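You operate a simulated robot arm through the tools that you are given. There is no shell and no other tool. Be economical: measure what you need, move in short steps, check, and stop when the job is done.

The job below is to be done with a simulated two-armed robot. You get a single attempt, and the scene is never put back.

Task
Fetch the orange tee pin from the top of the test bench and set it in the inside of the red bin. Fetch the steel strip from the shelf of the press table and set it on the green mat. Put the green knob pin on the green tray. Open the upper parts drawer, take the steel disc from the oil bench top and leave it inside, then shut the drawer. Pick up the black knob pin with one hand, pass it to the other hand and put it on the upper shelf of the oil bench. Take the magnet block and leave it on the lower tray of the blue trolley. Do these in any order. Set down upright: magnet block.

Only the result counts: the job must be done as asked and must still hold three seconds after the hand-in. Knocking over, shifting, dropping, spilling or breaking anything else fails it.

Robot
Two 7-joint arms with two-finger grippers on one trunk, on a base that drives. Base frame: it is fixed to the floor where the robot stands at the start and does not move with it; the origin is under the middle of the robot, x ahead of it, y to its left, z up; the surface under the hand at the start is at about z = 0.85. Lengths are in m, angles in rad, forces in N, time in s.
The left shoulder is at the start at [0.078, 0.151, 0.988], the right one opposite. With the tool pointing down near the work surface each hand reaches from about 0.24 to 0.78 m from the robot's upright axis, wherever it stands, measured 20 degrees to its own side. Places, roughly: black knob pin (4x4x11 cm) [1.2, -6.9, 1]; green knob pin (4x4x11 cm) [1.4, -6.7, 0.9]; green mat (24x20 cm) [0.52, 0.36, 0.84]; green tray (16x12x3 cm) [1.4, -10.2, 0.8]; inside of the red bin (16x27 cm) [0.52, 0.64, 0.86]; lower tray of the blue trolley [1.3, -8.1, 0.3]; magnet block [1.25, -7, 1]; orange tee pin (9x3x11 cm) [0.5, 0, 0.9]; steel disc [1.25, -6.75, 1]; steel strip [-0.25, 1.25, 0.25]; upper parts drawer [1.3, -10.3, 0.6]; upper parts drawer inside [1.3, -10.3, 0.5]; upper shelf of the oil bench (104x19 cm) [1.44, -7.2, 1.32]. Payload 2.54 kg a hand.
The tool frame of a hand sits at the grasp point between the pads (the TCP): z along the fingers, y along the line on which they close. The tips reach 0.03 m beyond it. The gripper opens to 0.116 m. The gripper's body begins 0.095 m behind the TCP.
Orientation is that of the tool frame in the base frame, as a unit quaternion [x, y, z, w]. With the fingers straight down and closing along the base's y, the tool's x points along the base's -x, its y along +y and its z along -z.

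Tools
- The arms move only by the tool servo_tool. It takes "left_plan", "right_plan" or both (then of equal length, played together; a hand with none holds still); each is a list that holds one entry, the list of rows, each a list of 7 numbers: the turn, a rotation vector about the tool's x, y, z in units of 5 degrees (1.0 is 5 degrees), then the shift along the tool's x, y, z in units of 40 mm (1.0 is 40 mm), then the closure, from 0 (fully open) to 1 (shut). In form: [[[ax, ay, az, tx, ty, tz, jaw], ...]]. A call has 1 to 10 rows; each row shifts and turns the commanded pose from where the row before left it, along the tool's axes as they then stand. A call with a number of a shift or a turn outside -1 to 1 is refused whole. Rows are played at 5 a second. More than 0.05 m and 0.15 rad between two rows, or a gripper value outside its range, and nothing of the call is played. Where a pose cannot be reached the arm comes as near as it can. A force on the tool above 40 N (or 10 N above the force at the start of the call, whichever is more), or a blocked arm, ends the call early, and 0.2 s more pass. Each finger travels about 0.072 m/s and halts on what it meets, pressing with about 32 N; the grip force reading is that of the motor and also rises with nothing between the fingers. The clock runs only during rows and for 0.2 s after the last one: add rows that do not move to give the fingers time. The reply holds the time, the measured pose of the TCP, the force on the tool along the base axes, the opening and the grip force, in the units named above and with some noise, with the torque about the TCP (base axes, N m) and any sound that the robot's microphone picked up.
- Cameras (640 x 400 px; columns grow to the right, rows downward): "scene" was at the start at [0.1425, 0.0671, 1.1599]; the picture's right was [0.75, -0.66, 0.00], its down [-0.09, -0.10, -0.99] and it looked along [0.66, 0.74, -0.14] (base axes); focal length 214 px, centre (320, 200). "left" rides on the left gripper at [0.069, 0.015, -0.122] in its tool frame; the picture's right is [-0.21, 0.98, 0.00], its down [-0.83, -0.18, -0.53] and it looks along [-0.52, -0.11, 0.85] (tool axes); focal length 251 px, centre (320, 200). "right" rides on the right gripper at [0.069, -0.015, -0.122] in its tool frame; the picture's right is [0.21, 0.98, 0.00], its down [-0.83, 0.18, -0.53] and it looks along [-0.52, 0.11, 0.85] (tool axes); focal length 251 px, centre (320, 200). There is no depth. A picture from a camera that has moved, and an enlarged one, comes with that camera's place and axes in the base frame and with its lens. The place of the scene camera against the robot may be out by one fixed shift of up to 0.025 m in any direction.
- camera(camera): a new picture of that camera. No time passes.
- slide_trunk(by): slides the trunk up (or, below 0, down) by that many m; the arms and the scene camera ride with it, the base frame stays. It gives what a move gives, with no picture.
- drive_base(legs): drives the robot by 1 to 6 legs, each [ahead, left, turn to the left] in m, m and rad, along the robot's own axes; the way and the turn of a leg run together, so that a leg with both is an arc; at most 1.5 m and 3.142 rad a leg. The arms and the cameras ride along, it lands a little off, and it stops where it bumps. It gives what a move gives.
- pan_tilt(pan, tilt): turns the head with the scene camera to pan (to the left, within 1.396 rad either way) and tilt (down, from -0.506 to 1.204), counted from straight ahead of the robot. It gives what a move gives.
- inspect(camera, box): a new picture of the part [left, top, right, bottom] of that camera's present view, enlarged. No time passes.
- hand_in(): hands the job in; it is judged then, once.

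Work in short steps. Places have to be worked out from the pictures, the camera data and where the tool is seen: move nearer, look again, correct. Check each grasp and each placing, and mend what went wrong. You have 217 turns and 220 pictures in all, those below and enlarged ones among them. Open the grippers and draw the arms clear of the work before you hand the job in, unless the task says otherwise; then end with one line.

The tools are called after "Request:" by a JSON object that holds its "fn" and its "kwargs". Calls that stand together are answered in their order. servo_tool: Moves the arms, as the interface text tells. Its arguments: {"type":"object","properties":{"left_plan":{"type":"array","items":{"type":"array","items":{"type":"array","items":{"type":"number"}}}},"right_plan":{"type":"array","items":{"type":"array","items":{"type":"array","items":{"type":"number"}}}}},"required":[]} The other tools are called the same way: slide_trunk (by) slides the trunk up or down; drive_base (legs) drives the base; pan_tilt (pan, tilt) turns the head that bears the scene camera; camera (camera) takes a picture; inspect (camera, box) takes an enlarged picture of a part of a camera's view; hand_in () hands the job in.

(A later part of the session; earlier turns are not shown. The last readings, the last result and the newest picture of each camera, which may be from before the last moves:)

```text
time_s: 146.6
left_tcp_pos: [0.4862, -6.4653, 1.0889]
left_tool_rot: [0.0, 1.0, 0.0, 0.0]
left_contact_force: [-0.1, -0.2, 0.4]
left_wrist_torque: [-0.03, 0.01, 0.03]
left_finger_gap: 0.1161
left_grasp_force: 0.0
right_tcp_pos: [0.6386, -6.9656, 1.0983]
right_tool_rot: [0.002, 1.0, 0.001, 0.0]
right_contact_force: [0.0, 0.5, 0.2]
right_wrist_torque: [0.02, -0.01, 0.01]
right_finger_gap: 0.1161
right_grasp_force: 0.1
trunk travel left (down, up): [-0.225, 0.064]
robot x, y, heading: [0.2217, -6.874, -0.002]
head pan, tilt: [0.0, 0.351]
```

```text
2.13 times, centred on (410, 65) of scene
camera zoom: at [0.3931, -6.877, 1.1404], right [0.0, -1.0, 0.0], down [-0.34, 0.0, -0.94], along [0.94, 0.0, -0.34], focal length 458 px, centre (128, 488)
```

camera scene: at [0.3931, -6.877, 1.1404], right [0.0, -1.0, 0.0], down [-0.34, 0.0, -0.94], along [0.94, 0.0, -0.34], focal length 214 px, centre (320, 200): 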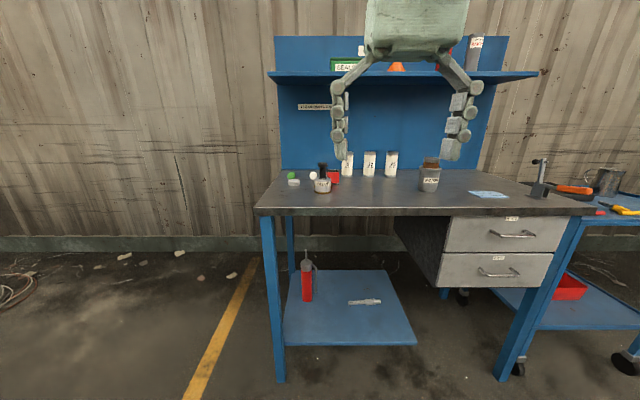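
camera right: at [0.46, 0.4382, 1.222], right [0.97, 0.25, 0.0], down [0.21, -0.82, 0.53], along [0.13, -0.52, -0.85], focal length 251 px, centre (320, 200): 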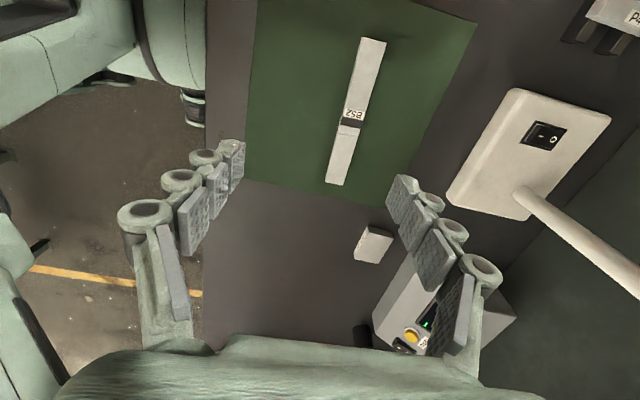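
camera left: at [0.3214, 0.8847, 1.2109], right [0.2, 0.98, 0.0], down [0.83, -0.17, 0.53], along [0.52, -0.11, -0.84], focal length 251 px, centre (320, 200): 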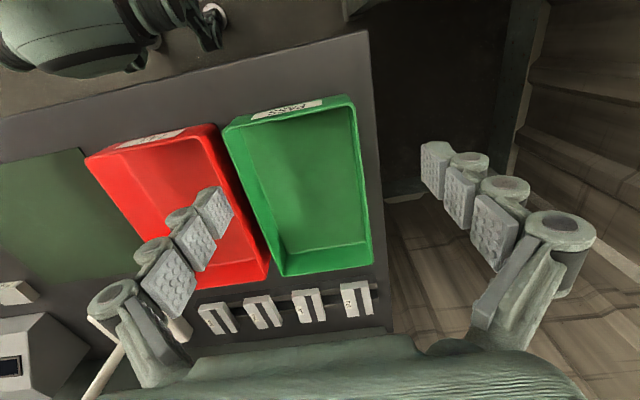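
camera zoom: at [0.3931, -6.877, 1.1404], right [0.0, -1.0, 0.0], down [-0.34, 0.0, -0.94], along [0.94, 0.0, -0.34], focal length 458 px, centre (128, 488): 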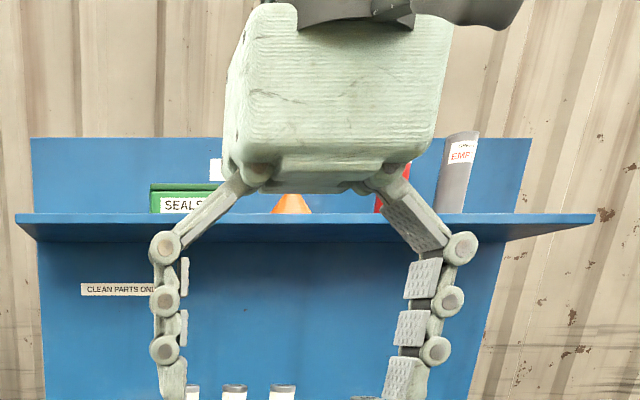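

The black pin stands in a VALVE body, and the green and white pins, steel disc and red magnet block are nearby. I raise the trunk a bit, drive closer, and look with the hand cameras.

Request:
{"fn": "slide_trunk", "kwargs": {"by": 0.06}}

Request:
{"fn": "drive_base", "kwargs": {"legs": [[0.36, 0, 0]]}}

Request:
{"fn": "camera", "kwargs": {"camera": "right"}}

Request:
{"fn": "camera", "kwargs": {"camera": "left"}}

Request:
{"fn": "camera", "kwargs": {"camera": "scene"}}

```text
time_s: 147.6
left_tcp_pos: [0.4862, -6.4651, 1.1494]
left_tool_rot: [0.002, 1.0, 0.0, 0.001]
left_contact_force: [0.0, 0.1, -0.3]
left_wrist_torque: [-0.01, 0.0, -0.01]
left_finger_gap: 0.1158
left_grasp_force: 0.0
right_tcp_pos: [0.6395, -6.9644, 1.159]
right_tool_rot: [0.002, 1.0, 0.0, 0.0]
right_contact_force: [0.4, 0.1, -0.1]
right_wrist_torque: [0.0, -0.01, 0.01]
right_finger_gap: 0.1162
right_grasp_force: 0.1
trunk travel left (down, up): [-0.285, 0.004]
robot x, y, heading: [0.218, -6.874, -0.003]
head pan, tilt: [0.0, 0.351]
```

```text
time_s: 149.9
left_tcp_pos: [0.8435, -6.4645, 1.1478]
left_tool_rot: [0.001, 1.0, 0.0, 0.002]
left_contact_force: [0.0, -0.9, 0.5]
left_wrist_torque: [0.02, 0.03, -0.01]
left_finger_gap: 0.1159
left_grasp_force: 0.0
right_tcp_pos: [0.996, -6.9666, 1.1588]
right_tool_rot: [0.003, 1.0, 0.001, 0.0]
right_contact_force: [-0.2, -0.2, -0.2]
right_wrist_torque: [-0.02, 0.01, 0.0]
right_finger_gap: 0.116
right_grasp_force: 0.1
trunk travel left (down, up): [-0.285, 0.004]
robot x, y, heading: [0.5741, -6.874, -0.001]
head pan, tilt: [0.0, 0.351]
```

```text
174 pictures are left
camera right: at [0.927, -6.9808, 1.2807], right [-0.21, 0.98, 0.0], down [0.83, 0.18, 0.53], along [0.52, 0.11, -0.85], focal length 251 px, centre (320, 200)
```

right: 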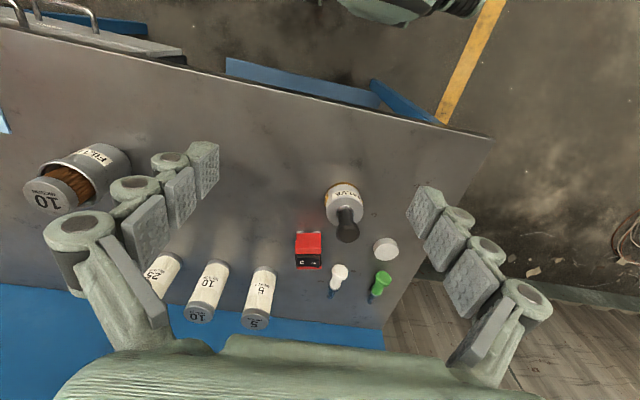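

```text
173 pictures are left
camera left: at [0.7734, -6.4495, 1.2697], right [0.22, 0.98, 0.0], down [0.83, -0.18, 0.53], along [0.52, -0.11, -0.85], focal length 251 px, centre (320, 200)
```

left: 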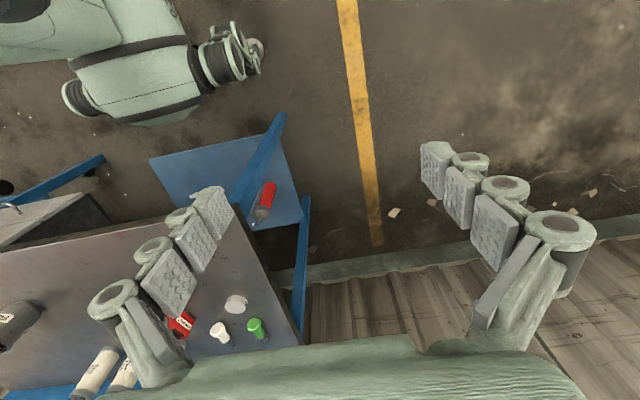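

```text
172 pictures are left
camera scene: at [0.7498, -6.878, 1.2003], right [0.0, -1.0, 0.0], down [-0.34, 0.0, -0.94], along [0.94, 0.0, -0.34], focal length 214 px, centre (320, 200)
```

scene: 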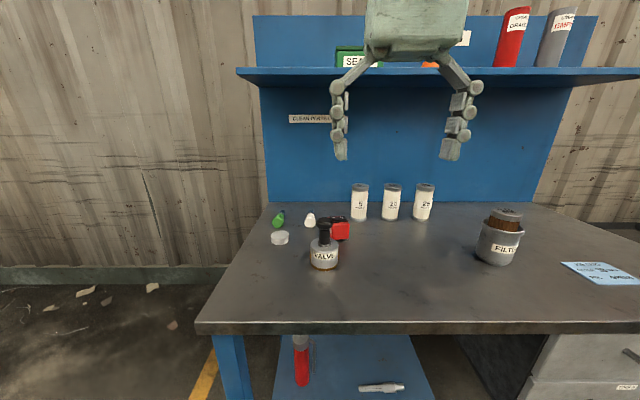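

Triangulating gives a bench top z≈0.855, disc at (1.263, -6.767) and black knob top near (1.13, -6.895, 1.016). I move the right hand above the black pin and look.

Request:
{"fn": "servo_tool", "kwargs": {"right_plan": [[[0, 0, 0, -0.67, 0.36, 0, 0], [0, 0, 0, -0.67, 0.36, 0, 0], [0, 0, 0, -0.67, 0.36, 0, 0], [0, 0, 0, -0.67, 0.36, 0, 0], [0, 0, 0, -0.67, 0.36, 0, 0], [0, 0, 0, 0, 0, 0, 0]]]}}

Request:
{"fn": "camera", "kwargs": {"camera": "right"}}

Request:
{"fn": "camera", "kwargs": {"camera": "scene"}}

```text
time_s: 151.3
left_tcp_pos: [0.8414, -6.4652, 1.1505]
left_tool_rot: [0.001, 1.0, 0.001, 0.0]
left_contact_force: [-0.3, -0.2, 0.1]
left_wrist_torque: [0.01, -0.01, 0.02]
left_finger_gap: 0.1162
left_grasp_force: 0.1
right_tcp_pos: [1.1294, -6.8959, 1.158]
right_tool_rot: [0.002, 1.0, 0.001, 0.0]
right_contact_force: [-0.8, 0.5, -1.2]
right_wrist_torque: [-0.01, -0.01, 0.01]
right_finger_gap: 0.116
right_grasp_force: 0.0
trunk travel left (down, up): [-0.285, 0.004]
robot x, y, heading: [0.5759, -6.8781, -0.005]
head pan, tilt: [0.0, 0.351]
```

```text
171 pictures are left
camera right: at [1.061, -6.9104, 1.2808], right [-0.21, 0.98, 0.0], down [0.83, 0.18, 0.54], along [0.52, 0.12, -0.84], focal length 251 px, centre (320, 200)
```

right: 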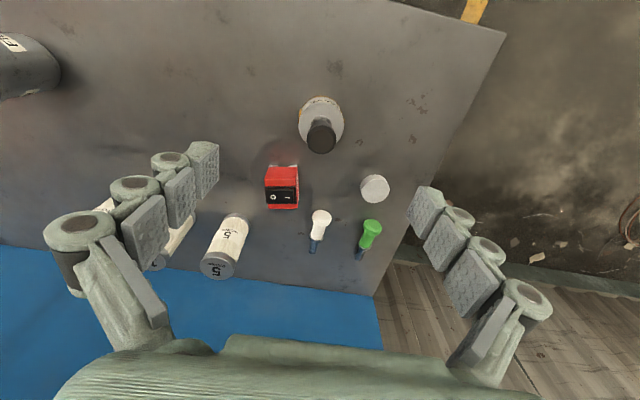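

```text
170 pictures are left
camera scene: at [0.7492, -6.8783, 1.2004], right [0.0, -1.0, 0.0], down [-0.34, 0.0, -0.94], along [0.94, 0.0, -0.34], focal length 214 px, centre (320, 200)
```

scene: 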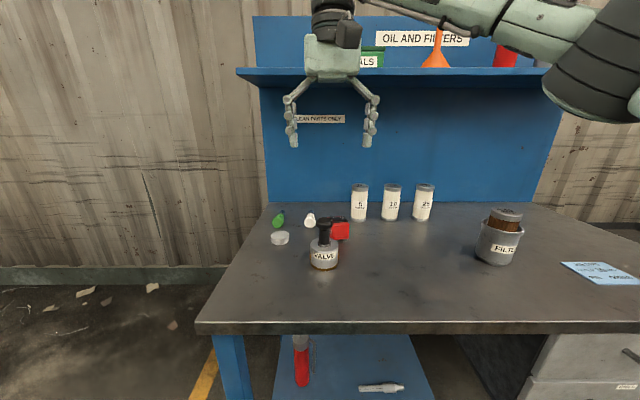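

Refined knob top ≈ (1.147, -6.89, 0.995). I descend partway and check.

Request:
{"fn": "servo_tool", "kwargs": {"right_plan": [[[0, 0, 0, -0.45, 0.15, 0.5, 0], [0, 0, 0, 0, 0, 0.8, 0], [0, 0, 0, 0, 0, 0.8, 0], [0, 0, 0, 0, 0, 0.6, 0], [0, 0, 0, 0, 0, 0, 0]]]}}

Request:
{"fn": "camera", "kwargs": {"camera": "right"}}

Request:
{"fn": "inspect", "kwargs": {"camera": "scene", "box": [260, 140, 420, 280]}}

```text
time_s: 152.5
left_tcp_pos: [0.8423, -6.4662, 1.149]
left_tool_rot: [0.001, 1.0, -0.001, 0.001]
left_contact_force: [0.2, -0.5, 0.5]
left_wrist_torque: [0.02, 0.03, 0.03]
left_finger_gap: 0.1159
left_grasp_force: 0.0
right_tcp_pos: [1.1481, -6.885, 1.0525]
right_tool_rot: [0.002, 1.0, 0.0, 0.0]
right_contact_force: [0.3, -0.1, 0.0]
right_wrist_torque: [-0.02, -0.02, 0.01]
right_finger_gap: 0.1161
right_grasp_force: 0.0
trunk travel left (down, up): [-0.285, 0.004]
robot x, y, heading: [0.5747, -6.8788, 0.0]
head pan, tilt: [0.0, 0.351]
```

```text
169 pictures are left
camera right: at [1.0792, -6.9005, 1.1749], right [-0.21, 0.98, 0.0], down [0.83, 0.18, 0.54], along [0.52, 0.11, -0.84], focal length 251 px, centre (320, 200)
```

right: 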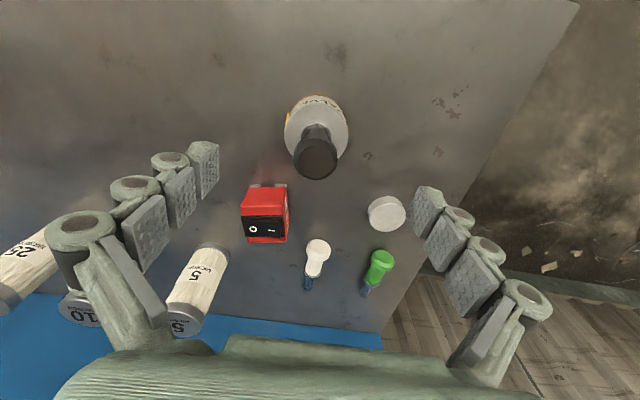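

```text
2.86 times, centred on (340, 210) of scene
camera zoom: at [0.7492, -6.8779, 1.2004], right [0.0, -1.0, 0.0], down [-0.34, 0.0, -0.94], along [0.94, 0.0, -0.34], focal length 613 px, centre (263, 171)
```

zoom: 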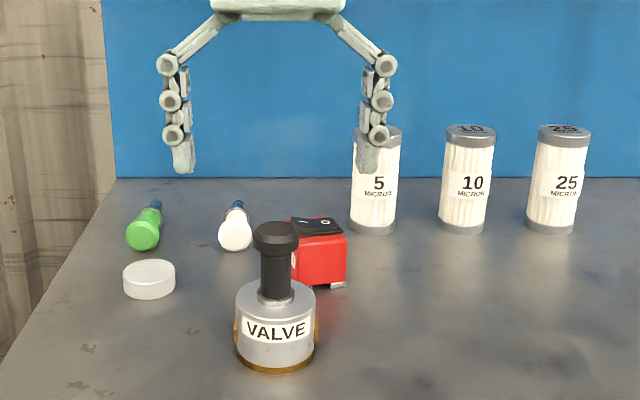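

Well aligned. I descend to knob height and close.

Request:
{"fn": "servo_tool", "kwargs": {"right_plan": [[[0, 0, 0, -0.12, -0.05, 0.6, 0], [0, 0, 0, 0, 0, 0.6, 0], [0, 0, 0, 0, 0, 0.5, 0], [0, 0, 0, 0, 0, 0, 0]]]}}

Request:
{"fn": "camera", "kwargs": {"camera": "right"}}

Request:
{"fn": "inspect", "kwargs": {"camera": "scene", "box": [260, 140, 420, 280]}}

```text
time_s: 153.5
left_tcp_pos: [0.843, -6.4651, 1.1494]
left_tool_rot: [0.001, 1.0, -0.001, 0.001]
left_contact_force: [-0.1, 0.0, 0.7]
left_wrist_torque: [0.01, 0.01, 0.0]
left_finger_gap: 0.116
left_grasp_force: 0.2
right_tcp_pos: [1.1529, -6.8894, 0.9836]
right_tool_rot: [0.003, 1.0, 0.001, 0.001]
right_contact_force: [-0.4, -0.6, -0.7]
right_wrist_torque: [-0.03, 0.0, -0.03]
right_finger_gap: 0.1159
right_grasp_force: 0.1
trunk travel left (down, up): [-0.285, 0.004]
robot x, y, heading: [0.5743, -6.8754, 0.005]
head pan, tilt: [0.0, 0.351]
```

```text
167 pictures are left
camera right: at [1.0839, -6.9044, 1.1064], right [-0.21, 0.98, 0.0], down [0.83, 0.18, 0.54], along [0.52, 0.11, -0.84], focal length 251 px, centre (320, 200)
```

right: 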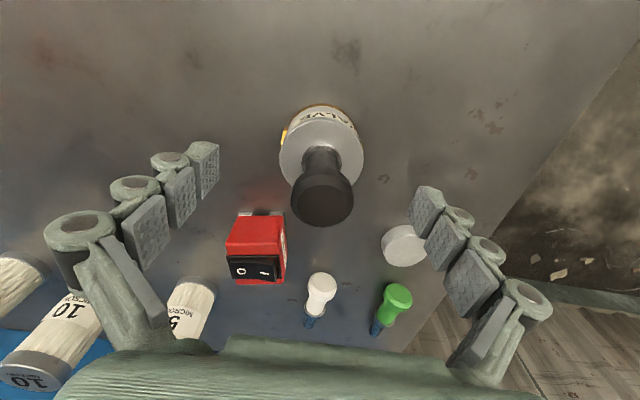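

```text
2.86 times, centred on (340, 210) of scene
camera zoom: at [0.7492, -6.8779, 1.2004], right [0.0, -1.0, 0.0], down [-0.34, 0.0, -0.94], along [0.94, 0.0, -0.34], focal length 613 px, centre (263, 171)
```

zoom: 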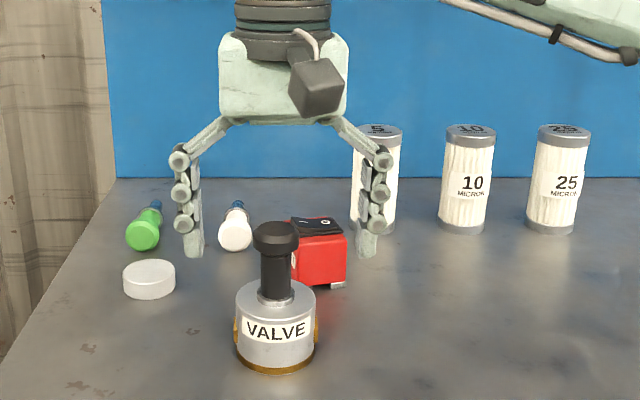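

Knob seems to be at x≈1.163 with its top near z 0.98. I shift +1 cm in x, lower 1 cm, and close.

Request:
{"fn": "servo_tool", "kwargs": {"right_plan": [[[0, 0, 0, -0.25, 0.08, 0.25, 0], [0, 0, 0, 0, 0, 0, 0]]]}}

Request:
{"fn": "servo_tool", "kwargs": {"right_plan": [[[0, 0, 0, 0, 0, 0, 1], [0, 0, 0, 0, 0, 0, 1], [0, 0, 0, 0, 0, 0, 1], [0, 0, 0, 0, 0, 0, 1], [0, 0, 0, 0, 0, 0, 1], [0, 0, 0, 0, 0, 0, 1]]]}}

Request:
{"fn": "camera", "kwargs": {"camera": "right"}}

Request:
{"fn": "inspect", "kwargs": {"camera": "scene", "box": [260, 140, 420, 280]}}

```text
time_s: 154.1
left_tcp_pos: [0.8426, -6.4643, 1.1502]
left_tool_rot: [0.001, 1.0, 0.001, 0.001]
left_contact_force: [0.0, -0.2, -0.6]
left_wrist_torque: [0.01, -0.02, 0.03]
left_finger_gap: 0.1159
left_grasp_force: 0.1
right_tcp_pos: [1.1621, -6.8859, 0.9729]
right_tool_rot: [0.002, 1.0, 0.001, 0.0]
right_contact_force: [-0.8, -0.3, -0.2]
right_wrist_torque: [-0.04, 0.01, 0.05]
right_finger_gap: 0.1158
right_grasp_force: 0.0
trunk travel left (down, up): [-0.285, 0.004]
robot x, y, heading: [0.5749, -6.8732, -0.003]
head pan, tilt: [0.0, 0.351]
```

```text
time_s: 155.5
left_tcp_pos: [0.8423, -6.4656, 1.1497]
left_tool_rot: [0.0, 1.0, 0.0, 0.001]
left_contact_force: [-0.4, 0.2, -0.1]
left_wrist_torque: [-0.01, -0.01, 0.0]
left_finger_gap: 0.1157
left_grasp_force: 0.1
right_tcp_pos: [1.1616, -6.8877, 0.9731]
right_tool_rot: [0.002, 1.0, 0.001, 0.001]
right_contact_force: [0.1, 0.4, -0.1]
right_wrist_torque: [-0.03, 0.0, -0.01]
right_finger_gap: 0.033
right_grasp_force: 32.1
trunk travel left (down, up): [-0.285, 0.004]
robot x, y, heading: [0.5732, -6.872, -0.0]
head pan, tilt: [0.0, 0.351]
```

```text
165 pictures are left
camera right: at [1.0935, -6.9017, 1.096], right [-0.21, 0.98, 0.0], down [0.83, 0.18, 0.54], along [0.52, 0.11, -0.84], focal length 251 px, centre (320, 200)
```

right: 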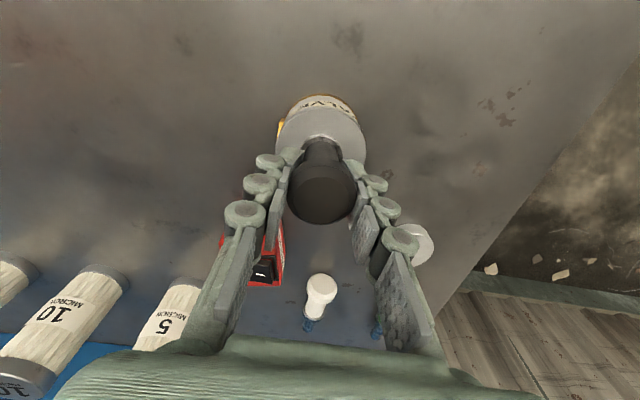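

```text
2.86 times, centred on (340, 210) of scene
camera zoom: at [0.7493, -6.878, 1.2003], right [0.0, -1.0, 0.0], down [-0.34, 0.0, -0.94], along [0.94, 0.0, -0.34], focal length 613 px, centre (263, 171)
```

zoom: 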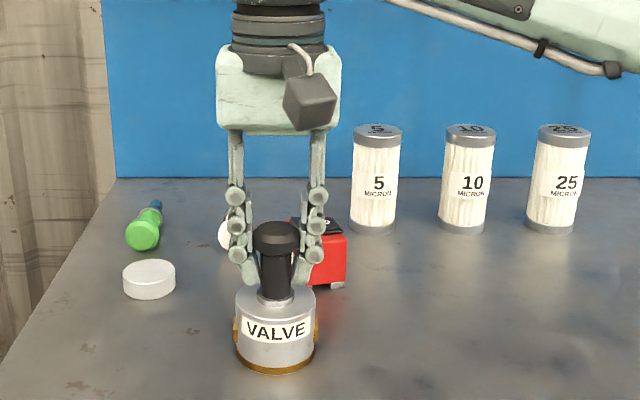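

Gripped at 33 mm. I lift slowly straight up.

Request:
{"fn": "servo_tool", "kwargs": {"right_plan": [[[0, 0, 0, 0, 0, -0.3, 1], [0, 0, 0, 0, 0, -0.3, 1], [0, 0, 0, 0, 0, -0.4, 1], [0, 0, 0, 0, 0, -0.5, 1], [0, 0, 0, 0, 0, -0.5, 1], [0, 0, 0, 0, 0, -0.5, 1], [0, 0, 0, 0, 0, -0.5, 1], [0, 0, 0, 0, 0, 0, 1]]]}}

Request:
{"fn": "camera", "kwargs": {"camera": "right"}}

Request:
{"fn": "inspect", "kwargs": {"camera": "scene", "box": [260, 100, 420, 280]}}

```text
time_s: 157.3
left_tcp_pos: [0.8428, -6.4659, 1.1482]
left_tool_rot: [0.001, 1.0, 0.0, 0.001]
left_contact_force: [0.4, -0.1, 0.1]
left_wrist_torque: [0.02, -0.02, 0.01]
left_finger_gap: 0.1159
left_grasp_force: 0.0
right_tcp_pos: [1.1606, -6.8867, 1.0939]
right_tool_rot: [0.002, 1.0, 0.001, 0.001]
right_contact_force: [0.4, 0.8, -1.8]
right_wrist_torque: [0.0, 0.02, -0.08]
right_finger_gap: 0.0332
right_grasp_force: 32.4
trunk travel left (down, up): [-0.285, 0.004]
robot x, y, heading: [0.5772, -6.8753, 0.001]
head pan, tilt: [0.0, 0.351]
```

```text
163 pictures are left
camera right: at [1.0929, -6.9012, 1.2164], right [-0.21, 0.98, 0.0], down [0.83, 0.18, 0.53], along [0.52, 0.11, -0.84], focal length 251 px, centre (320, 200)
```

right: 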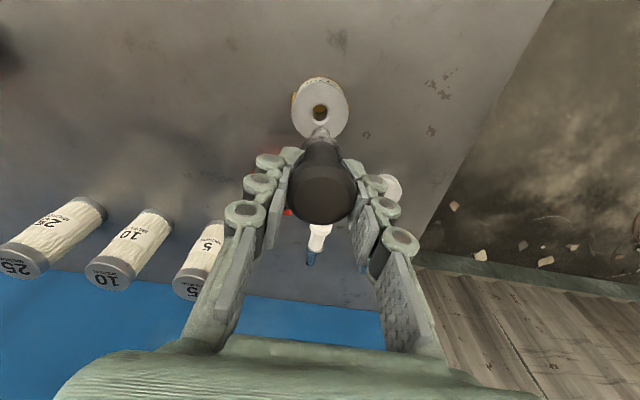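

```text
2.22 times, centred on (340, 190) of scene
camera zoom: at [0.7496, -6.878, 1.2003], right [0.0, -1.0, 0.0], down [-0.34, 0.0, -0.94], along [0.94, 0.0, -0.34], focal length 477 px, centre (276, 222)
```

zoom: 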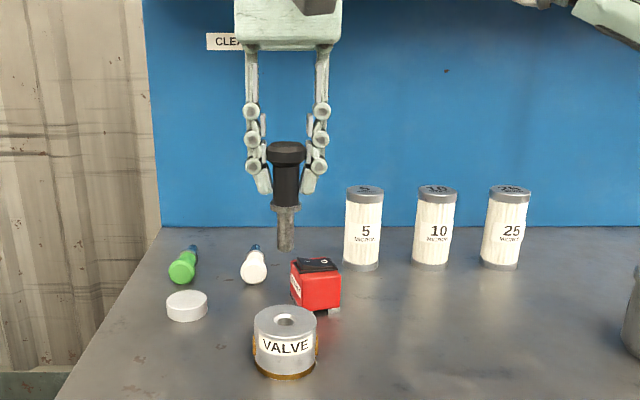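

The pin is out of the valve: knob, black body and a thin metal end. I'll hand it over end to end, so I back away from the bench first, then bring both hands in front of the chest.

Request:
{"fn": "servo_tool", "kwargs": {"right_plan": [[[0, 0, 0, 0, 0, -0.6, 1], [0, 0, 0, 0, 0, -0.6, 1], [0, 0, 0, 0, 0, 0, 1]]]}}

Request:
{"fn": "drive_base", "kwargs": {"legs": [[-0.28, 0, 0]]}}

Request:
{"fn": "servo_tool", "kwargs": {"right_plan": [[[0, 0, 0, 0.7, -0.45, 0, 1], [0, 0, 0, 0.7, -0.45, 0, 1], [0, 0, 0, 0.7, -0.45, 0, 1], [0, 0, 0, 0.7, -0.45, 0, 1], [0, 0, 0, 0.7, -0.45, 0, 1], [0, 0, 0, 0.6, -0.4, 0, 1]]], "left_plan": [[[0, 0, 0, -0.6, 0, 0, 0], [0, 0, 0, -0.6, 0, 0, 0], [0, 0, 0, -0.6, 0, 0, 0], [0, 0, 0, -0.6, 0, 0, 0], [0, 0, 0, -0.6, 0, 0, 0], [0, 0, 0, -0.6, 0, 0, 0]]]}}

Request:
{"fn": "servo_tool", "kwargs": {"right_plan": [[[-1, 0, 0, 0, 0, 0, 1], [-1, 0, 0, 0, 0, 0, 1], [-1, 0, 0, 0, 0, 0, 1], [-1, 0, 0, 0, 0, 0, 1], [-1, 0, 0, 0, 0, 0, 1], [-1, 0, 0, 0, 0, 0, 1], [-1, 0, 0, 0, 0, 0, 1], [-1, 0, 0, 0, 0, 0, 1], [-1, 0, 0, 0, 0, 0, 1]]], "left_plan": [[[0, -1, 0, 0, 0, 0, 0], [0, -1, 0, 0, 0, 0, 0], [0, -1, 0, 0, 0, 0, 0], [0, -1, 0, 0, 0, 0, 0], [0, -1, 0, 0, 0, 0, 0], [0, -1, 0, 0, 0, 0, 0], [0, -1, 0, 0, 0, 0, 0], [0, -1, 0, 0, 0, 0, 0], [0, -1, 0, 0, 0, 0, 0]]]}}

Request:
{"fn": "camera", "kwargs": {"camera": "scene"}}

```text
time_s: 158.1
left_tcp_pos: [0.8414, -6.4671, 1.1491]
left_tool_rot: [0.001, 1.0, 0.0, 0.002]
left_contact_force: [0.1, 0.2, -0.3]
left_wrist_torque: [0.01, 0.01, 0.03]
left_finger_gap: 0.1157
left_grasp_force: 0.2
right_tcp_pos: [1.1629, -6.8869, 1.1408]
right_tool_rot: [0.002, 1.0, 0.001, 0.001]
right_contact_force: [-0.5, 0.1, -0.9]
right_wrist_torque: [-0.01, -0.04, -0.03]
right_finger_gap: 0.0333
right_grasp_force: 31.5
trunk travel left (down, up): [-0.285, 0.004]
robot x, y, heading: [0.576, -6.8777, -0.001]
head pan, tilt: [0.0, 0.351]
```

```text
time_s: 160.1
left_tcp_pos: [0.5596, -6.4646, 1.1499]
left_tool_rot: [0.001, 1.0, 0.0, 0.001]
left_contact_force: [-0.5, -0.4, -0.8]
left_wrist_torque: [-0.01, -0.03, -0.01]
left_finger_gap: 0.1159
left_grasp_force: 0.0
right_tcp_pos: [0.8788, -6.887, 1.1405]
right_tool_rot: [0.002, 1.0, 0.001, 0.0]
right_contact_force: [-0.8, -0.2, -0.7]
right_wrist_torque: [0.03, -0.03, 0.04]
right_finger_gap: 0.0334
right_grasp_force: 32.2
trunk travel left (down, up): [-0.285, 0.004]
robot x, y, heading: [0.2894, -6.8714, -0.002]
head pan, tilt: [0.0, 0.351]
```

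```text
time_s: 161.5
left_tcp_pos: [0.7045, -6.4675, 1.1487]
left_tool_rot: [0.002, 1.0, 0.0, 0.001]
left_contact_force: [-0.2, 0.6, -0.6]
left_wrist_torque: [-0.02, 0.03, 0.01]
left_finger_gap: 0.1161
left_grasp_force: 0.1
right_tcp_pos: [0.7166, -6.9922, 1.1393]
right_tool_rot: [0.002, 1.0, 0.002, 0.0]
right_contact_force: [-0.3, -0.8, -0.6]
right_wrist_torque: [0.02, -0.01, -0.01]
right_finger_gap: 0.033
right_grasp_force: 32.5
trunk travel left (down, up): [-0.285, 0.004]
robot x, y, heading: [0.2905, -6.8762, -0.004]
head pan, tilt: [0.0, 0.351]
```

```text
time_s: 163.5
left_tcp_pos: [0.7049, -6.4666, 1.1479]
left_tool_rot: [0.001, 0.924, 0.0, 0.382]
left_contact_force: [0.1, -0.2, 0.1]
left_wrist_torque: [0.01, -0.01, 0.0]
left_finger_gap: 0.116
left_grasp_force: 0.0
right_tcp_pos: [0.7178, -6.9932, 1.1396]
right_tool_rot: [0.003, 0.923, 0.384, 0.0]
right_contact_force: [0.2, 0.5, -1.4]
right_wrist_torque: [0.01, 0.04, 0.01]
right_finger_gap: 0.0336
right_grasp_force: 32.4
trunk travel left (down, up): [-0.285, 0.004]
robot x, y, heading: [0.2907, -6.8725, -0.007]
head pan, tilt: [0.0, 0.351]
```

```text
161 pictures are left
camera scene: at [0.468, -6.8774, 1.2001], right [0.0, -1.0, 0.0], down [-0.35, 0.0, -0.94], along [0.94, 0.0, -0.35], focal length 214 px, centre (320, 200)
```

scene: 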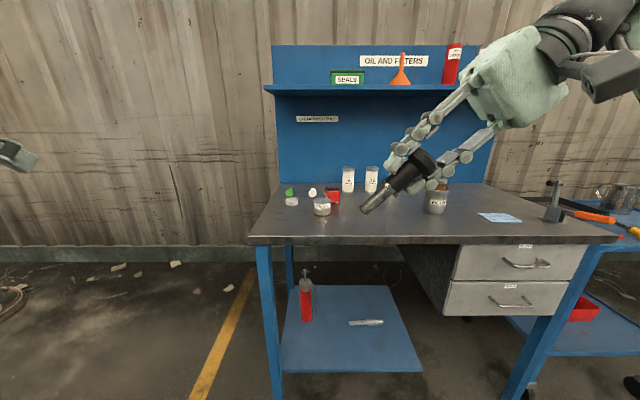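

Both are rotating well. I finish the right turn to point left and the left turn to point ahead.

Request:
{"fn": "servo_tool", "kwargs": {"right_plan": [[[-1, 0, 0, 0, 0, 0, 1], [-1, 0, 0, 0, 0, 0, 1], [-1, 0, 0, 0, 0, 0, 1], [-1, 0, 0, 0, 0, 0, 1], [-1, 0, 0, 0, 0, 0, 1], [-1, 0, 0, 0, 0, 0, 1], [-1, 0, 0, 0, 0, 0, 1], [-1, 0, 0, 0, 0, 0, 1], [-1, 0, 0, 0, 0, 0, 1]]], "left_plan": [[[0, -1, 0, 0, 0, 0, 0], [0, -1, 0, 0, 0, 0, 0], [0, -1, 0, 0, 0, 0, 0], [0, -1, 0, 0, 0, 0, 0], [0, -1, 0, 0, 0, 0, 0], [0, -1, 0, 0, 0, 0, 0], [0, -1, 0, 0, 0, 0, 0], [0, -1, 0, 0, 0, 0, 0], [0, -1, 0, 0, 0, 0, 0]]]}}

Request:
{"fn": "servo_tool", "kwargs": {"left_plan": [[[1, 0, 0, 0, 0, 0, 0], [1, 0, 0, 0, 0, 0, 0], [1, 0, 0, 0, 0, 0, 0], [1, 0, 0, 0, 0, 0, 0], [1, 0, 0, 0, 0, 0, 0], [1, 0, 0, 0, 0, 0, 0], [1, 0, 0, 0, 0, 0, 0], [1, 0, 0, 0, 0, 0, 0], [1, 0, 0, 0, 0, 0, 0]]]}}

Request:
{"fn": "servo_tool", "kwargs": {"left_plan": [[[1, 0, 0, 0, 0, 0, 0], [1, 0, 0, 0, 0, 0, 0], [1, 0, 0, 0, 0, 0, 0], [1, 0, 0, 0, 0, 0, 0], [1, 0, 0, 0, 0, 0, 0], [1, 0, 0, 0, 0, 0, 0], [1, 0, 0, 0, 0, 0, 0], [1, 0, 0, 0, 0, 0, 0], [1, 0, 0, 0, 0, 0, 0]]]}}

Request:
{"fn": "camera", "kwargs": {"camera": "scene"}}

Request:
{"fn": "camera", "kwargs": {"camera": "left"}}

```text
time_s: 165.5
left_tcp_pos: [0.7078, -6.4555, 1.1546]
left_tool_rot: [0.002, 0.706, -0.001, 0.708]
left_contact_force: [0.5, 0.2, 0.6]
left_wrist_torque: [-0.01, -0.02, 0.01]
left_finger_gap: 0.116
left_grasp_force: 0.0
left hand out of reach, approached as far as the arm can: row 9
right_tcp_pos: [0.7148, -6.9924, 1.1389]
right_tool_rot: [0.002, 0.706, 0.708, 0.002]
right_contact_force: [0.8, 0.1, -1.7]
right_wrist_torque: [-0.06, -0.01, 0.03]
right_finger_gap: 0.0332
right_grasp_force: 32.0
trunk travel left (down, up): [-0.285, 0.004]
robot x, y, heading: [0.2903, -6.8723, -0.006]
head pan, tilt: [0.0, 0.351]
```

```text
time_s: 167.5
left_tcp_pos: [0.7085, -6.455, 1.1557]
left_tool_rot: [0.274, 0.652, -0.272, 0.653]
left_contact_force: [-0.2, 0.3, -0.3]
left_wrist_torque: [0.03, 0.02, -0.01]
left_finger_gap: 0.1159
left_grasp_force: 0.0
right_tcp_pos: [0.715, -6.9938, 1.139]
right_tool_rot: [0.002, 0.706, 0.708, 0.001]
right_contact_force: [0.2, -1.0, -1.2]
right_wrist_torque: [-0.03, 0.01, -0.01]
right_finger_gap: 0.0332
right_grasp_force: 32.5
trunk travel left (down, up): [-0.285, 0.004]
robot x, y, heading: [0.2887, -6.876, -0.002]
head pan, tilt: [0.0, 0.351]
```

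```text
time_s: 169.5
left_tcp_pos: [0.7088, -6.4565, 1.1542]
left_tool_rot: [0.501, 0.499, -0.499, 0.5]
left_contact_force: [-0.6, -0.4, -0.5]
left_wrist_torque: [-0.01, 0.03, -0.04]
left_finger_gap: 0.1159
left_grasp_force: 0.0
right_tcp_pos: [0.7151, -6.9922, 1.1392]
right_tool_rot: [0.002, 0.706, 0.708, 0.001]
right_contact_force: [0.1, -1.0, -0.8]
right_wrist_torque: [-0.01, 0.01, 0.02]
right_finger_gap: 0.0335
right_grasp_force: 32.5
trunk travel left (down, up): [-0.285, 0.004]
robot x, y, heading: [0.293, -6.8764, -0.001]
head pan, tilt: [0.0, 0.351]
```

```text
160 pictures are left
camera scene: at [0.4666, -6.8772, 1.2003], right [0.0, -1.0, 0.0], down [-0.34, 0.0, -0.94], along [0.94, 0.0, -0.34], focal length 214 px, centre (320, 200)
```

scene: 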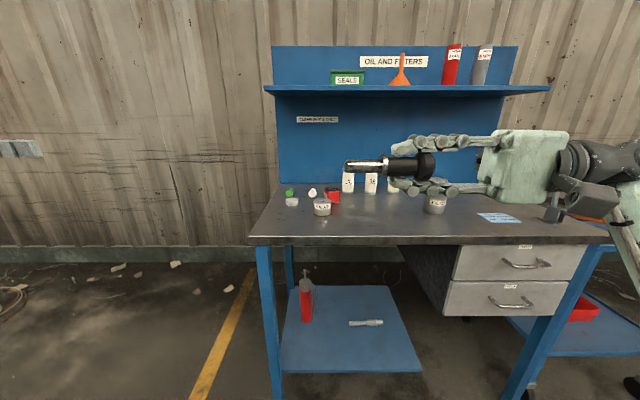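

```text
159 pictures are left
camera left: at [0.7242, -6.3329, 1.0835], right [0.98, 0.0, 0.22], down [-0.18, 0.53, 0.83], along [-0.12, -0.85, 0.52], focal length 251 px, centre (320, 200)
```

left: 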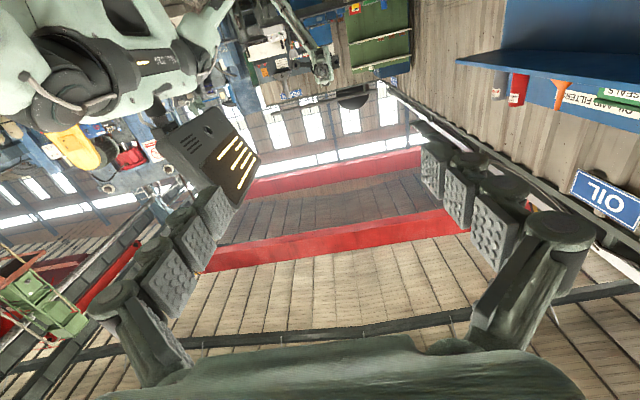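

Pin now points left, and the left hand points right with tool y = +X and x = -Z. I bring the left hand close and check with its camera.

Request:
{"fn": "servo_tool", "kwargs": {"left_plan": [[[0, 0, 0, 0.09, 0.04, 0.9, 0], [0, 0, 0, 0.09, 0.04, 0.9, 0], [0, 0, 0, 0.09, 0.04, 0.9, 0], [0, 0, 0, 0.09, 0.04, 0.9, 0], [0, 0, 0, 0, 0, 0.9, 0], [0, 0, 0, 0, 0, 0.9, 0], [0, 0, 0, 0, 0, 0.9, 0], [0, 0, 0, 0, 0, 0.9, 0], [0, 0, 0, 0, 0, 0.8, 0], [0, 0, 0, 0, 0, 0, 0]]]}}

Request:
{"fn": "camera", "kwargs": {"camera": "left"}}

Request:
{"fn": "camera", "kwargs": {"camera": "scene"}}

```text
time_s: 171.7
left_tcp_pos: [0.717, -6.7798, 1.1367]
left_tool_rot: [0.501, 0.499, -0.5, 0.5]
left_contact_force: [-0.4, -0.2, -0.2]
left_wrist_torque: [-0.01, 0.01, -0.02]
left_finger_gap: 0.1157
left_grasp_force: 0.1
right_tcp_pos: [0.7147, -6.9925, 1.1394]
right_tool_rot: [0.002, 0.706, 0.708, 0.002]
right_contact_force: [-0.2, 1.0, -1.7]
right_wrist_torque: [-0.01, 0.01, 0.04]
right_finger_gap: 0.0331
right_grasp_force: 32.5
trunk travel left (down, up): [-0.285, 0.004]
robot x, y, heading: [0.2914, -6.8781, -0.004]
head pan, tilt: [0.0, 0.351]
```

```text
158 pictures are left
camera left: at [0.7323, -6.6561, 1.0678], right [0.98, 0.0, 0.22], down [-0.18, 0.53, 0.83], along [-0.12, -0.85, 0.52], focal length 251 px, centre (320, 200)
```

left: 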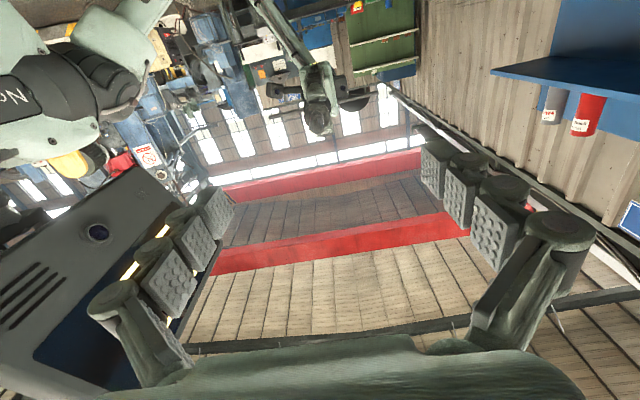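

```text
157 pictures are left
camera scene: at [0.4666, -6.8772, 1.2003], right [0.0, -1.0, 0.0], down [-0.34, 0.0, -0.94], along [0.94, 0.0, -0.34], focal length 214 px, centre (320, 200)
```

scene: 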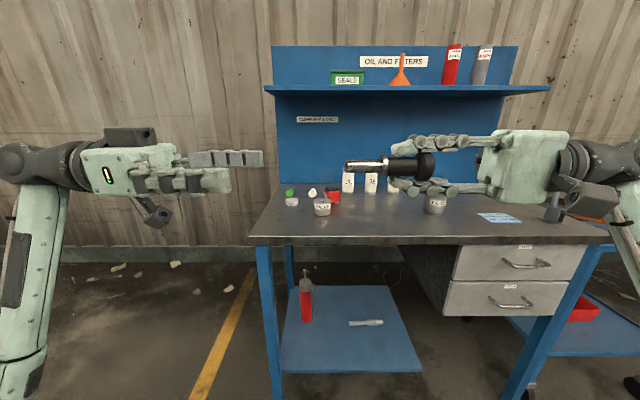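

Let me enlarge the pin's end in the left hand's view to check the lateral alignment.

Request:
{"fn": "inspect", "kwargs": {"camera": "left", "box": [260, 60, 380, 150]}}

Request:
{"fn": "inspect", "kwargs": {"camera": "scene", "box": [180, 110, 480, 230]}}

```text
4.44 times, centred on (320, 105) of left
camera zoom: at [0.7323, -6.6561, 1.0678], right [0.98, 0.0, 0.22], down [-0.18, 0.53, 0.83], along [-0.12, -0.85, 0.52], focal length 1118 px, centre (320, 622)
```

zoom: 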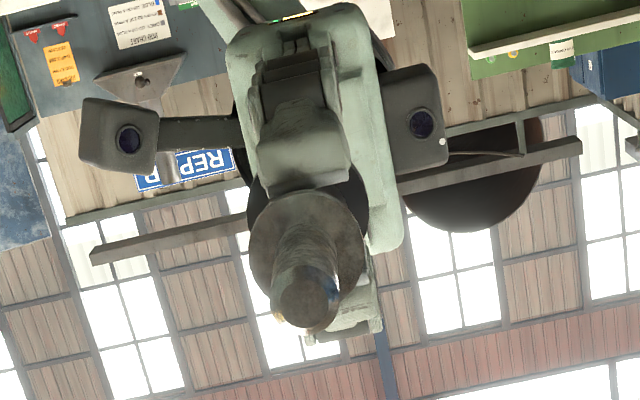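

```text
2.13 times, centred on (330, 170) of scene
camera zoom: at [0.4666, -6.8772, 1.2003], right [0.0, -1.0, 0.0], down [-0.34, 0.0, -0.94], along [0.94, 0.0, -0.34], focal length 458 px, centre (299, 264)
```

zoom: 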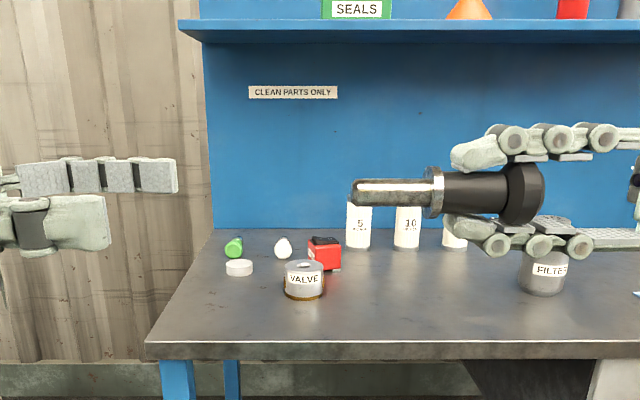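

Tip at (0.712, -6.908, 1.138). I correct 5 mm in x, advance the left hand over the metal end, and close it.

Request:
{"fn": "servo_tool", "kwargs": {"left_plan": [[[0, 0, 0, -0.03, -0.12, 0.7, 0], [0, 0, 0, 0, 0, 0.7, 0], [0, 0, 0, 0, 0, 0.7, 0], [0, 0, 0, 0, 0, 0.7, 0], [0, 0, 0, 0, 0, 0.65, 0], [0, 0, 0, 0, 0, 0, 0]]]}}

Request:
{"fn": "inspect", "kwargs": {"camera": "scene", "box": [180, 110, 480, 230]}}

Request:
{"fn": "camera", "kwargs": {"camera": "left"}}

```text
time_s: 173.1
left_tcp_pos: [0.7078, -6.9162, 1.1391]
left_tool_rot: [0.501, 0.499, -0.501, 0.499]
left_contact_force: [0.1, 0.4, -0.2]
left_wrist_torque: [0.04, 0.02, -0.02]
left_finger_gap: 0.116
left_grasp_force: 0.0
right_tcp_pos: [0.7162, -6.9927, 1.1393]
right_tool_rot: [0.002, 0.706, 0.708, 0.002]
right_contact_force: [0.0, -0.2, -1.1]
right_wrist_torque: [-0.03, 0.03, 0.01]
right_finger_gap: 0.0335
right_grasp_force: 32.0
trunk travel left (down, up): [-0.285, 0.004]
robot x, y, heading: [0.2925, -6.8767, -0.004]
head pan, tilt: [0.0, 0.351]
```

```text
2.13 times, centred on (330, 170) of scene
camera zoom: at [0.4666, -6.8772, 1.2003], right [0.0, -1.0, 0.0], down [-0.34, 0.0, -0.94], along [0.94, 0.0, -0.34], focal length 458 px, centre (299, 264)
```

zoom: 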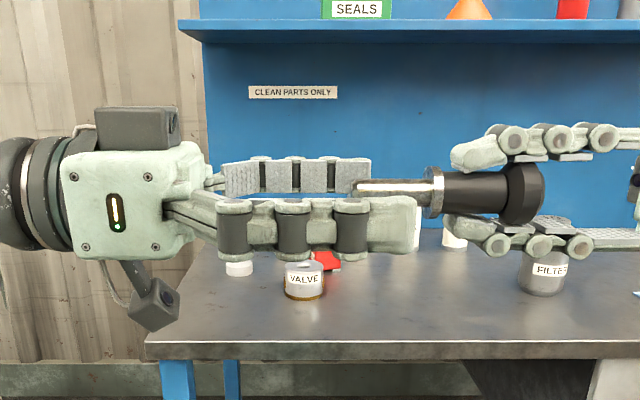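

```text
153 pictures are left
camera left: at [0.7232, -6.7925, 1.0692], right [0.98, 0.0, 0.22], down [-0.18, 0.53, 0.83], along [-0.12, -0.85, 0.52], focal length 251 px, centre (320, 200)
```

left: 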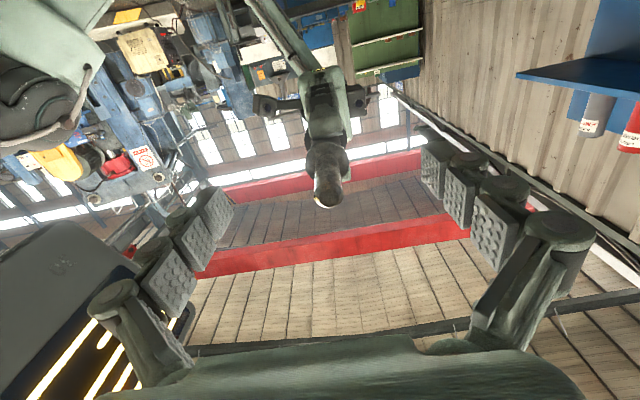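

The metal end lies centred between the left pads. I close the left hand.

Request:
{"fn": "servo_tool", "kwargs": {"left_plan": [[[0, 0, 0, 0, 0, 0, 1], [0, 0, 0, 0, 0, 0, 1], [0, 0, 0, 0, 0, 0, 1], [0, 0, 0, 0, 0, 0, 1], [0, 0, 0, 0, 0, 0, 1], [0, 0, 0, 0, 0, 0, 1], [0, 0, 0, 0, 0, 0, 1]]]}}

Request:
{"fn": "inspect", "kwargs": {"camera": "scene", "box": [180, 110, 480, 230]}}

```text
time_s: 174.7
left_tcp_pos: [0.7098, -6.9145, 1.1403]
left_tool_rot: [0.5, 0.5, -0.5, 0.5]
left_contact_force: [18.0, -6.3, 0.1]
left_wrist_torque: [-0.09, 0.04, 0.92]
left_finger_gap: 0.015
left_grasp_force: 31.8
right_tcp_pos: [0.7149, -6.9902, 1.1388]
right_tool_rot: [0.0, 0.706, 0.708, 0.001]
right_contact_force: [-18.1, 5.5, -2.4]
right_wrist_torque: [-0.03, -0.02, 0.46]
right_finger_gap: 0.0334
right_grasp_force: 32.1
trunk travel left (down, up): [-0.285, 0.004]
robot x, y, heading: [0.2933, -6.8752, -0.008]
head pan, tilt: [0.0, 0.351]
```

```text
2.13 times, centred on (330, 170) of scene
camera zoom: at [0.4666, -6.8773, 1.2003], right [0.0, -1.0, 0.0], down [-0.34, 0.0, -0.94], along [0.94, 0.0, -0.34], focal length 458 px, centre (299, 264)
```

zoom: 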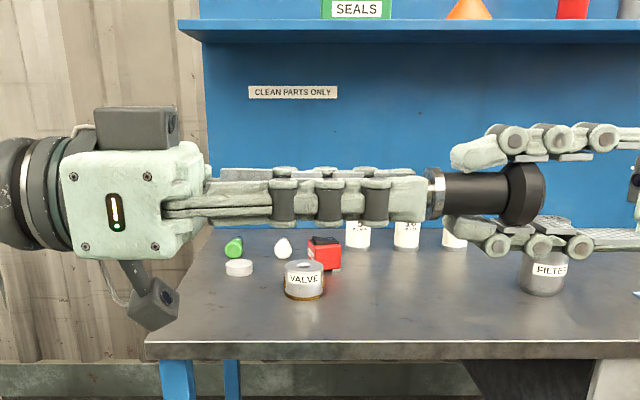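

Left holds the 15 mm stem. I open the right hand and withdraw it to the right.

Request:
{"fn": "servo_tool", "kwargs": {"right_plan": [[[0, 0, 0, 0, 0, 0, 0.6], [0, 0, 0, 0, 0, 0, 0.3], [0, 0, 0, 0, 0, 0, 0], [0, 0, 0, 0, 0, 0, 0], [0, 0, 0, 0, 0, -0.6, 0], [0, 0, 0, 0, 0, -0.8, 0], [0, 0, 0, 0, 0, -0.8, 0], [0, 0, 0, 0, 0, -0.8, 0], [0, 0, 0, 0, 0, -0.8, 0], [0, 0, 0, 0, 0, -0.8, 0]]]}}

Request:
{"fn": "camera", "kwargs": {"camera": "scene"}}

Request:
{"fn": "camera", "kwargs": {"camera": "left"}}

```text
time_s: 176.9
left_tcp_pos: [0.7083, -6.915, 1.14]
left_tool_rot: [0.501, 0.5, -0.5, 0.5]
left_contact_force: [0.6, 1.3, -0.2]
left_wrist_torque: [0.08, 0.03, -0.03]
left_finger_gap: 0.0148
left_grasp_force: 31.8
right_tcp_pos: [0.7183, -7.1789, 1.1386]
right_tool_rot: [0.0, 0.707, 0.708, 0.002]
right_contact_force: [0.0, 0.6, -0.7]
right_wrist_torque: [-0.02, 0.0, -0.02]
right_finger_gap: 0.1159
right_grasp_force: 0.0
trunk travel left (down, up): [-0.285, 0.004]
robot x, y, heading: [0.2929, -6.8729, -0.005]
head pan, tilt: [0.0, 0.351]
```

```text
151 pictures are left
camera scene: at [0.4666, -6.8775, 1.2003], right [0.0, -1.0, 0.0], down [-0.34, 0.0, -0.94], along [0.94, 0.0, -0.34], focal length 214 px, centre (320, 200)
```

scene: 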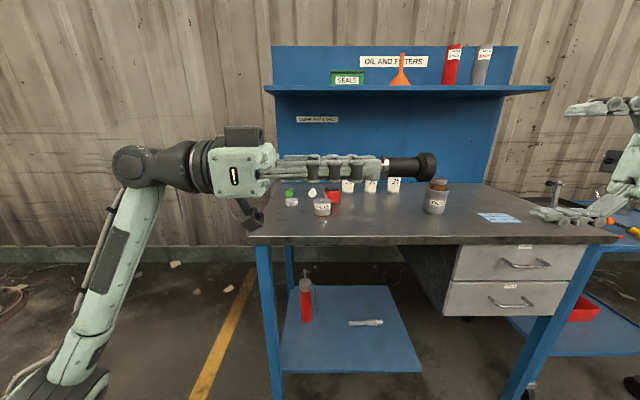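

```text
150 pictures are left
camera left: at [0.7233, -6.7923, 1.0692], right [0.98, 0.0, 0.22], down [-0.18, 0.53, 0.83], along [-0.12, -0.85, 0.52], focal length 251 px, centre (320, 200)
```

left: 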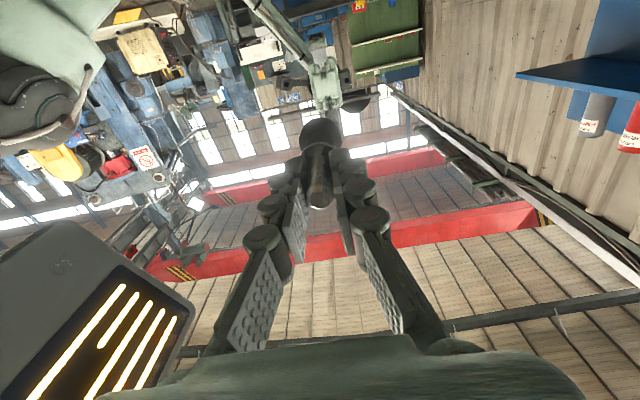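

The left hand has the pin. I move it left/up/forward, then yaw it to point ahead, while the right hand turns back to pointing down.

Request:
{"fn": "servo_tool", "kwargs": {"left_plan": [[[0, 0, 0, -0.5, 0.35, -0.6, 1], [0, 0, 0, -0.5, 0.35, -0.6, 1], [0, 0, 0, -0.5, 0.35, -0.6, 1], [0, 0, 0, -0.5, 0.35, -0.6, 1], [0, 0, 0, -0.5, 0.35, -0.6, 1], [0, 0, 0, -0.5, 0.35, -0.6, 1], [0, 0, 0, -0.5, 0.35, -0.6, 1], [0, 0, 0, -0.5, 0.35, -0.6, 1], [0, 0, 0, -0.5, 0.35, -0.6, 1], [0, 0, 0, -0.5, 0.35, -0.6, 1]]]}}

Request:
{"fn": "servo_tool", "kwargs": {"left_plan": [[[-1, 0, 0, 0, 0, 0, 1], [-1, 0, 0, 0, 0, 0, 1], [-1, 0, 0, 0, 0, 0, 1], [-1, 0, 0, 0, 0, 0, 1], [-1, 0, 0, 0, 0, 0, 1], [-1, 0, 0, 0, 0, 0, 1], [-1, 0, 0, 0, 0, 0, 1], [-1, 0, 0, 0, 0, 0, 1], [-1, 0, 0, 0, 0, 0, 1]]], "right_plan": [[[1, 0, 0, 0, 0, 0, 0], [1, 0, 0, 0, 0, 0, 0], [1, 0, 0, 0, 0, 0, 0], [1, 0, 0, 0, 0, 0, 0], [1, 0, 0, 0, 0, 0, 0], [1, 0, 0, 0, 0, 0, 0], [1, 0, 0, 0, 0, 0, 0], [1, 0, 0, 0, 0, 0, 0], [1, 0, 0, 0, 0, 0, 0]]]}}

Request:
{"fn": "servo_tool", "kwargs": {"left_plan": [[[-1, 0, 0, 0, 0, 0, 1], [-1, 0, 0, 0, 0, 0, 1], [-1, 0, 0, 0, 0, 0, 1], [-1, 0, 0, 0, 0, 0, 1], [-1, 0, 0, 0, 0, 0, 1], [-1, 0, 0, 0, 0, 0, 1], [-1, 0, 0, 0, 0, 0, 1], [-1, 0, 0, 0, 0, 0, 1], [-1, 0, 0, 0, 0, 0, 1]]], "right_plan": [[[1, 0, 0, 0, 0, 0, 0], [1, 0, 0, 0, 0, 0, 0], [1, 0, 0, 0, 0, 0, 0], [1, 0, 0, 0, 0, 0, 0], [1, 0, 0, 0, 0, 0, 0], [1, 0, 0, 0, 0, 0, 0], [1, 0, 0, 0, 0, 0, 0], [1, 0, 0, 0, 0, 0, 0], [1, 0, 0, 0, 0, 0, 0]]]}}

Request:
{"fn": "camera", "kwargs": {"camera": "scene"}}

Request:
{"fn": "camera", "kwargs": {"camera": "left"}}

```text
time_s: 179.1
left_tcp_pos: [0.8496, -6.6759, 1.3419]
left_tool_rot: [0.501, 0.499, -0.501, 0.499]
left_contact_force: [-0.6, 0.1, -2.5]
left_wrist_torque: [0.05, -0.03, 0.02]
left_finger_gap: 0.0149
left_grasp_force: 31.8
right_tcp_pos: [0.7186, -7.1776, 1.1385]
right_tool_rot: [0.001, 0.706, 0.708, 0.003]
right_contact_force: [-0.2, 0.9, -0.1]
right_wrist_torque: [0.02, 0.0, -0.02]
right_finger_gap: 0.1159
right_grasp_force: 0.1
trunk travel left (down, up): [-0.285, 0.004]
robot x, y, heading: [0.289, -6.8776, -0.007]
head pan, tilt: [0.0, 0.351]
```

```text
time_s: 181.1
left_tcp_pos: [0.8493, -6.6747, 1.3397]
left_tool_rot: [0.271, 0.653, -0.271, 0.653]
left_contact_force: [-0.8, -0.7, -1.0]
left_wrist_torque: [0.05, 0.05, -0.01]
left_finger_gap: 0.0147
left_grasp_force: 32.2
right_tcp_pos: [0.7144, -7.1752, 1.1416]
right_tool_rot: [0.003, 0.924, 0.383, 0.002]
right_contact_force: [0.6, 0.2, 0.4]
right_wrist_torque: [0.02, -0.02, -0.02]
right_finger_gap: 0.116
right_grasp_force: 0.1
trunk travel left (down, up): [-0.285, 0.004]
robot x, y, heading: [0.2911, -6.8727, -0.002]
head pan, tilt: [0.0, 0.351]
```

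```text
time_s: 183.1
left_tcp_pos: [0.8478, -6.6731, 1.3398]
left_tool_rot: [0.0, 0.707, 0.0, 0.708]
left_contact_force: [0.4, -0.6, -1.3]
left_wrist_torque: [0.03, 0.06, 0.0]
left_finger_gap: 0.0149
left_grasp_force: 31.8
right_tcp_pos: [0.7148, -7.1765, 1.1403]
right_tool_rot: [0.003, 1.0, 0.001, 0.0]
right_contact_force: [0.4, -0.1, 0.4]
right_wrist_torque: [0.01, 0.03, 0.0]
right_finger_gap: 0.1158
right_grasp_force: 0.1
trunk travel left (down, up): [-0.285, 0.004]
robot x, y, heading: [0.2911, -6.8741, -0.002]
head pan, tilt: [0.0, 0.351]
```

```text
149 pictures are left
camera scene: at [0.4666, -6.8772, 1.2003], right [0.0, -1.0, 0.0], down [-0.34, 0.0, -0.94], along [0.94, 0.0, -0.34], focal length 214 px, centre (320, 200)
```

scene: 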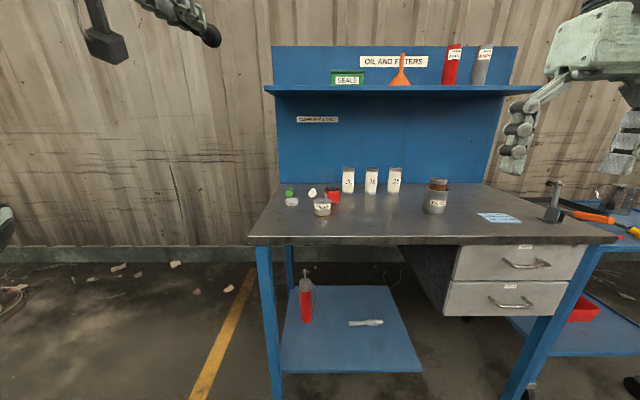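

```text
148 pictures are left
camera left: at [0.7272, -6.6574, 1.2701], right [0.0, 0.98, 0.21], down [-0.54, -0.18, 0.82], along [0.84, -0.12, 0.52], focal length 251 px, centre (320, 200)
```

left: 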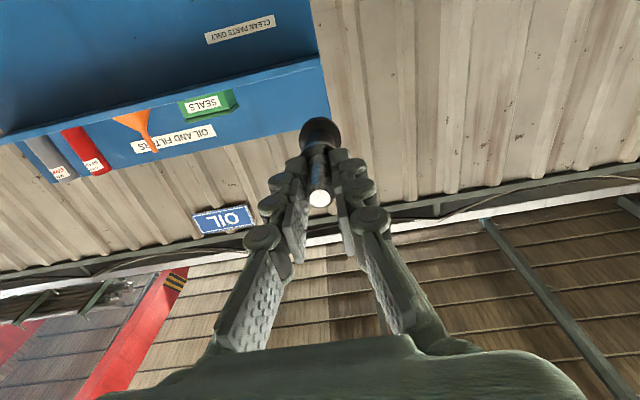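

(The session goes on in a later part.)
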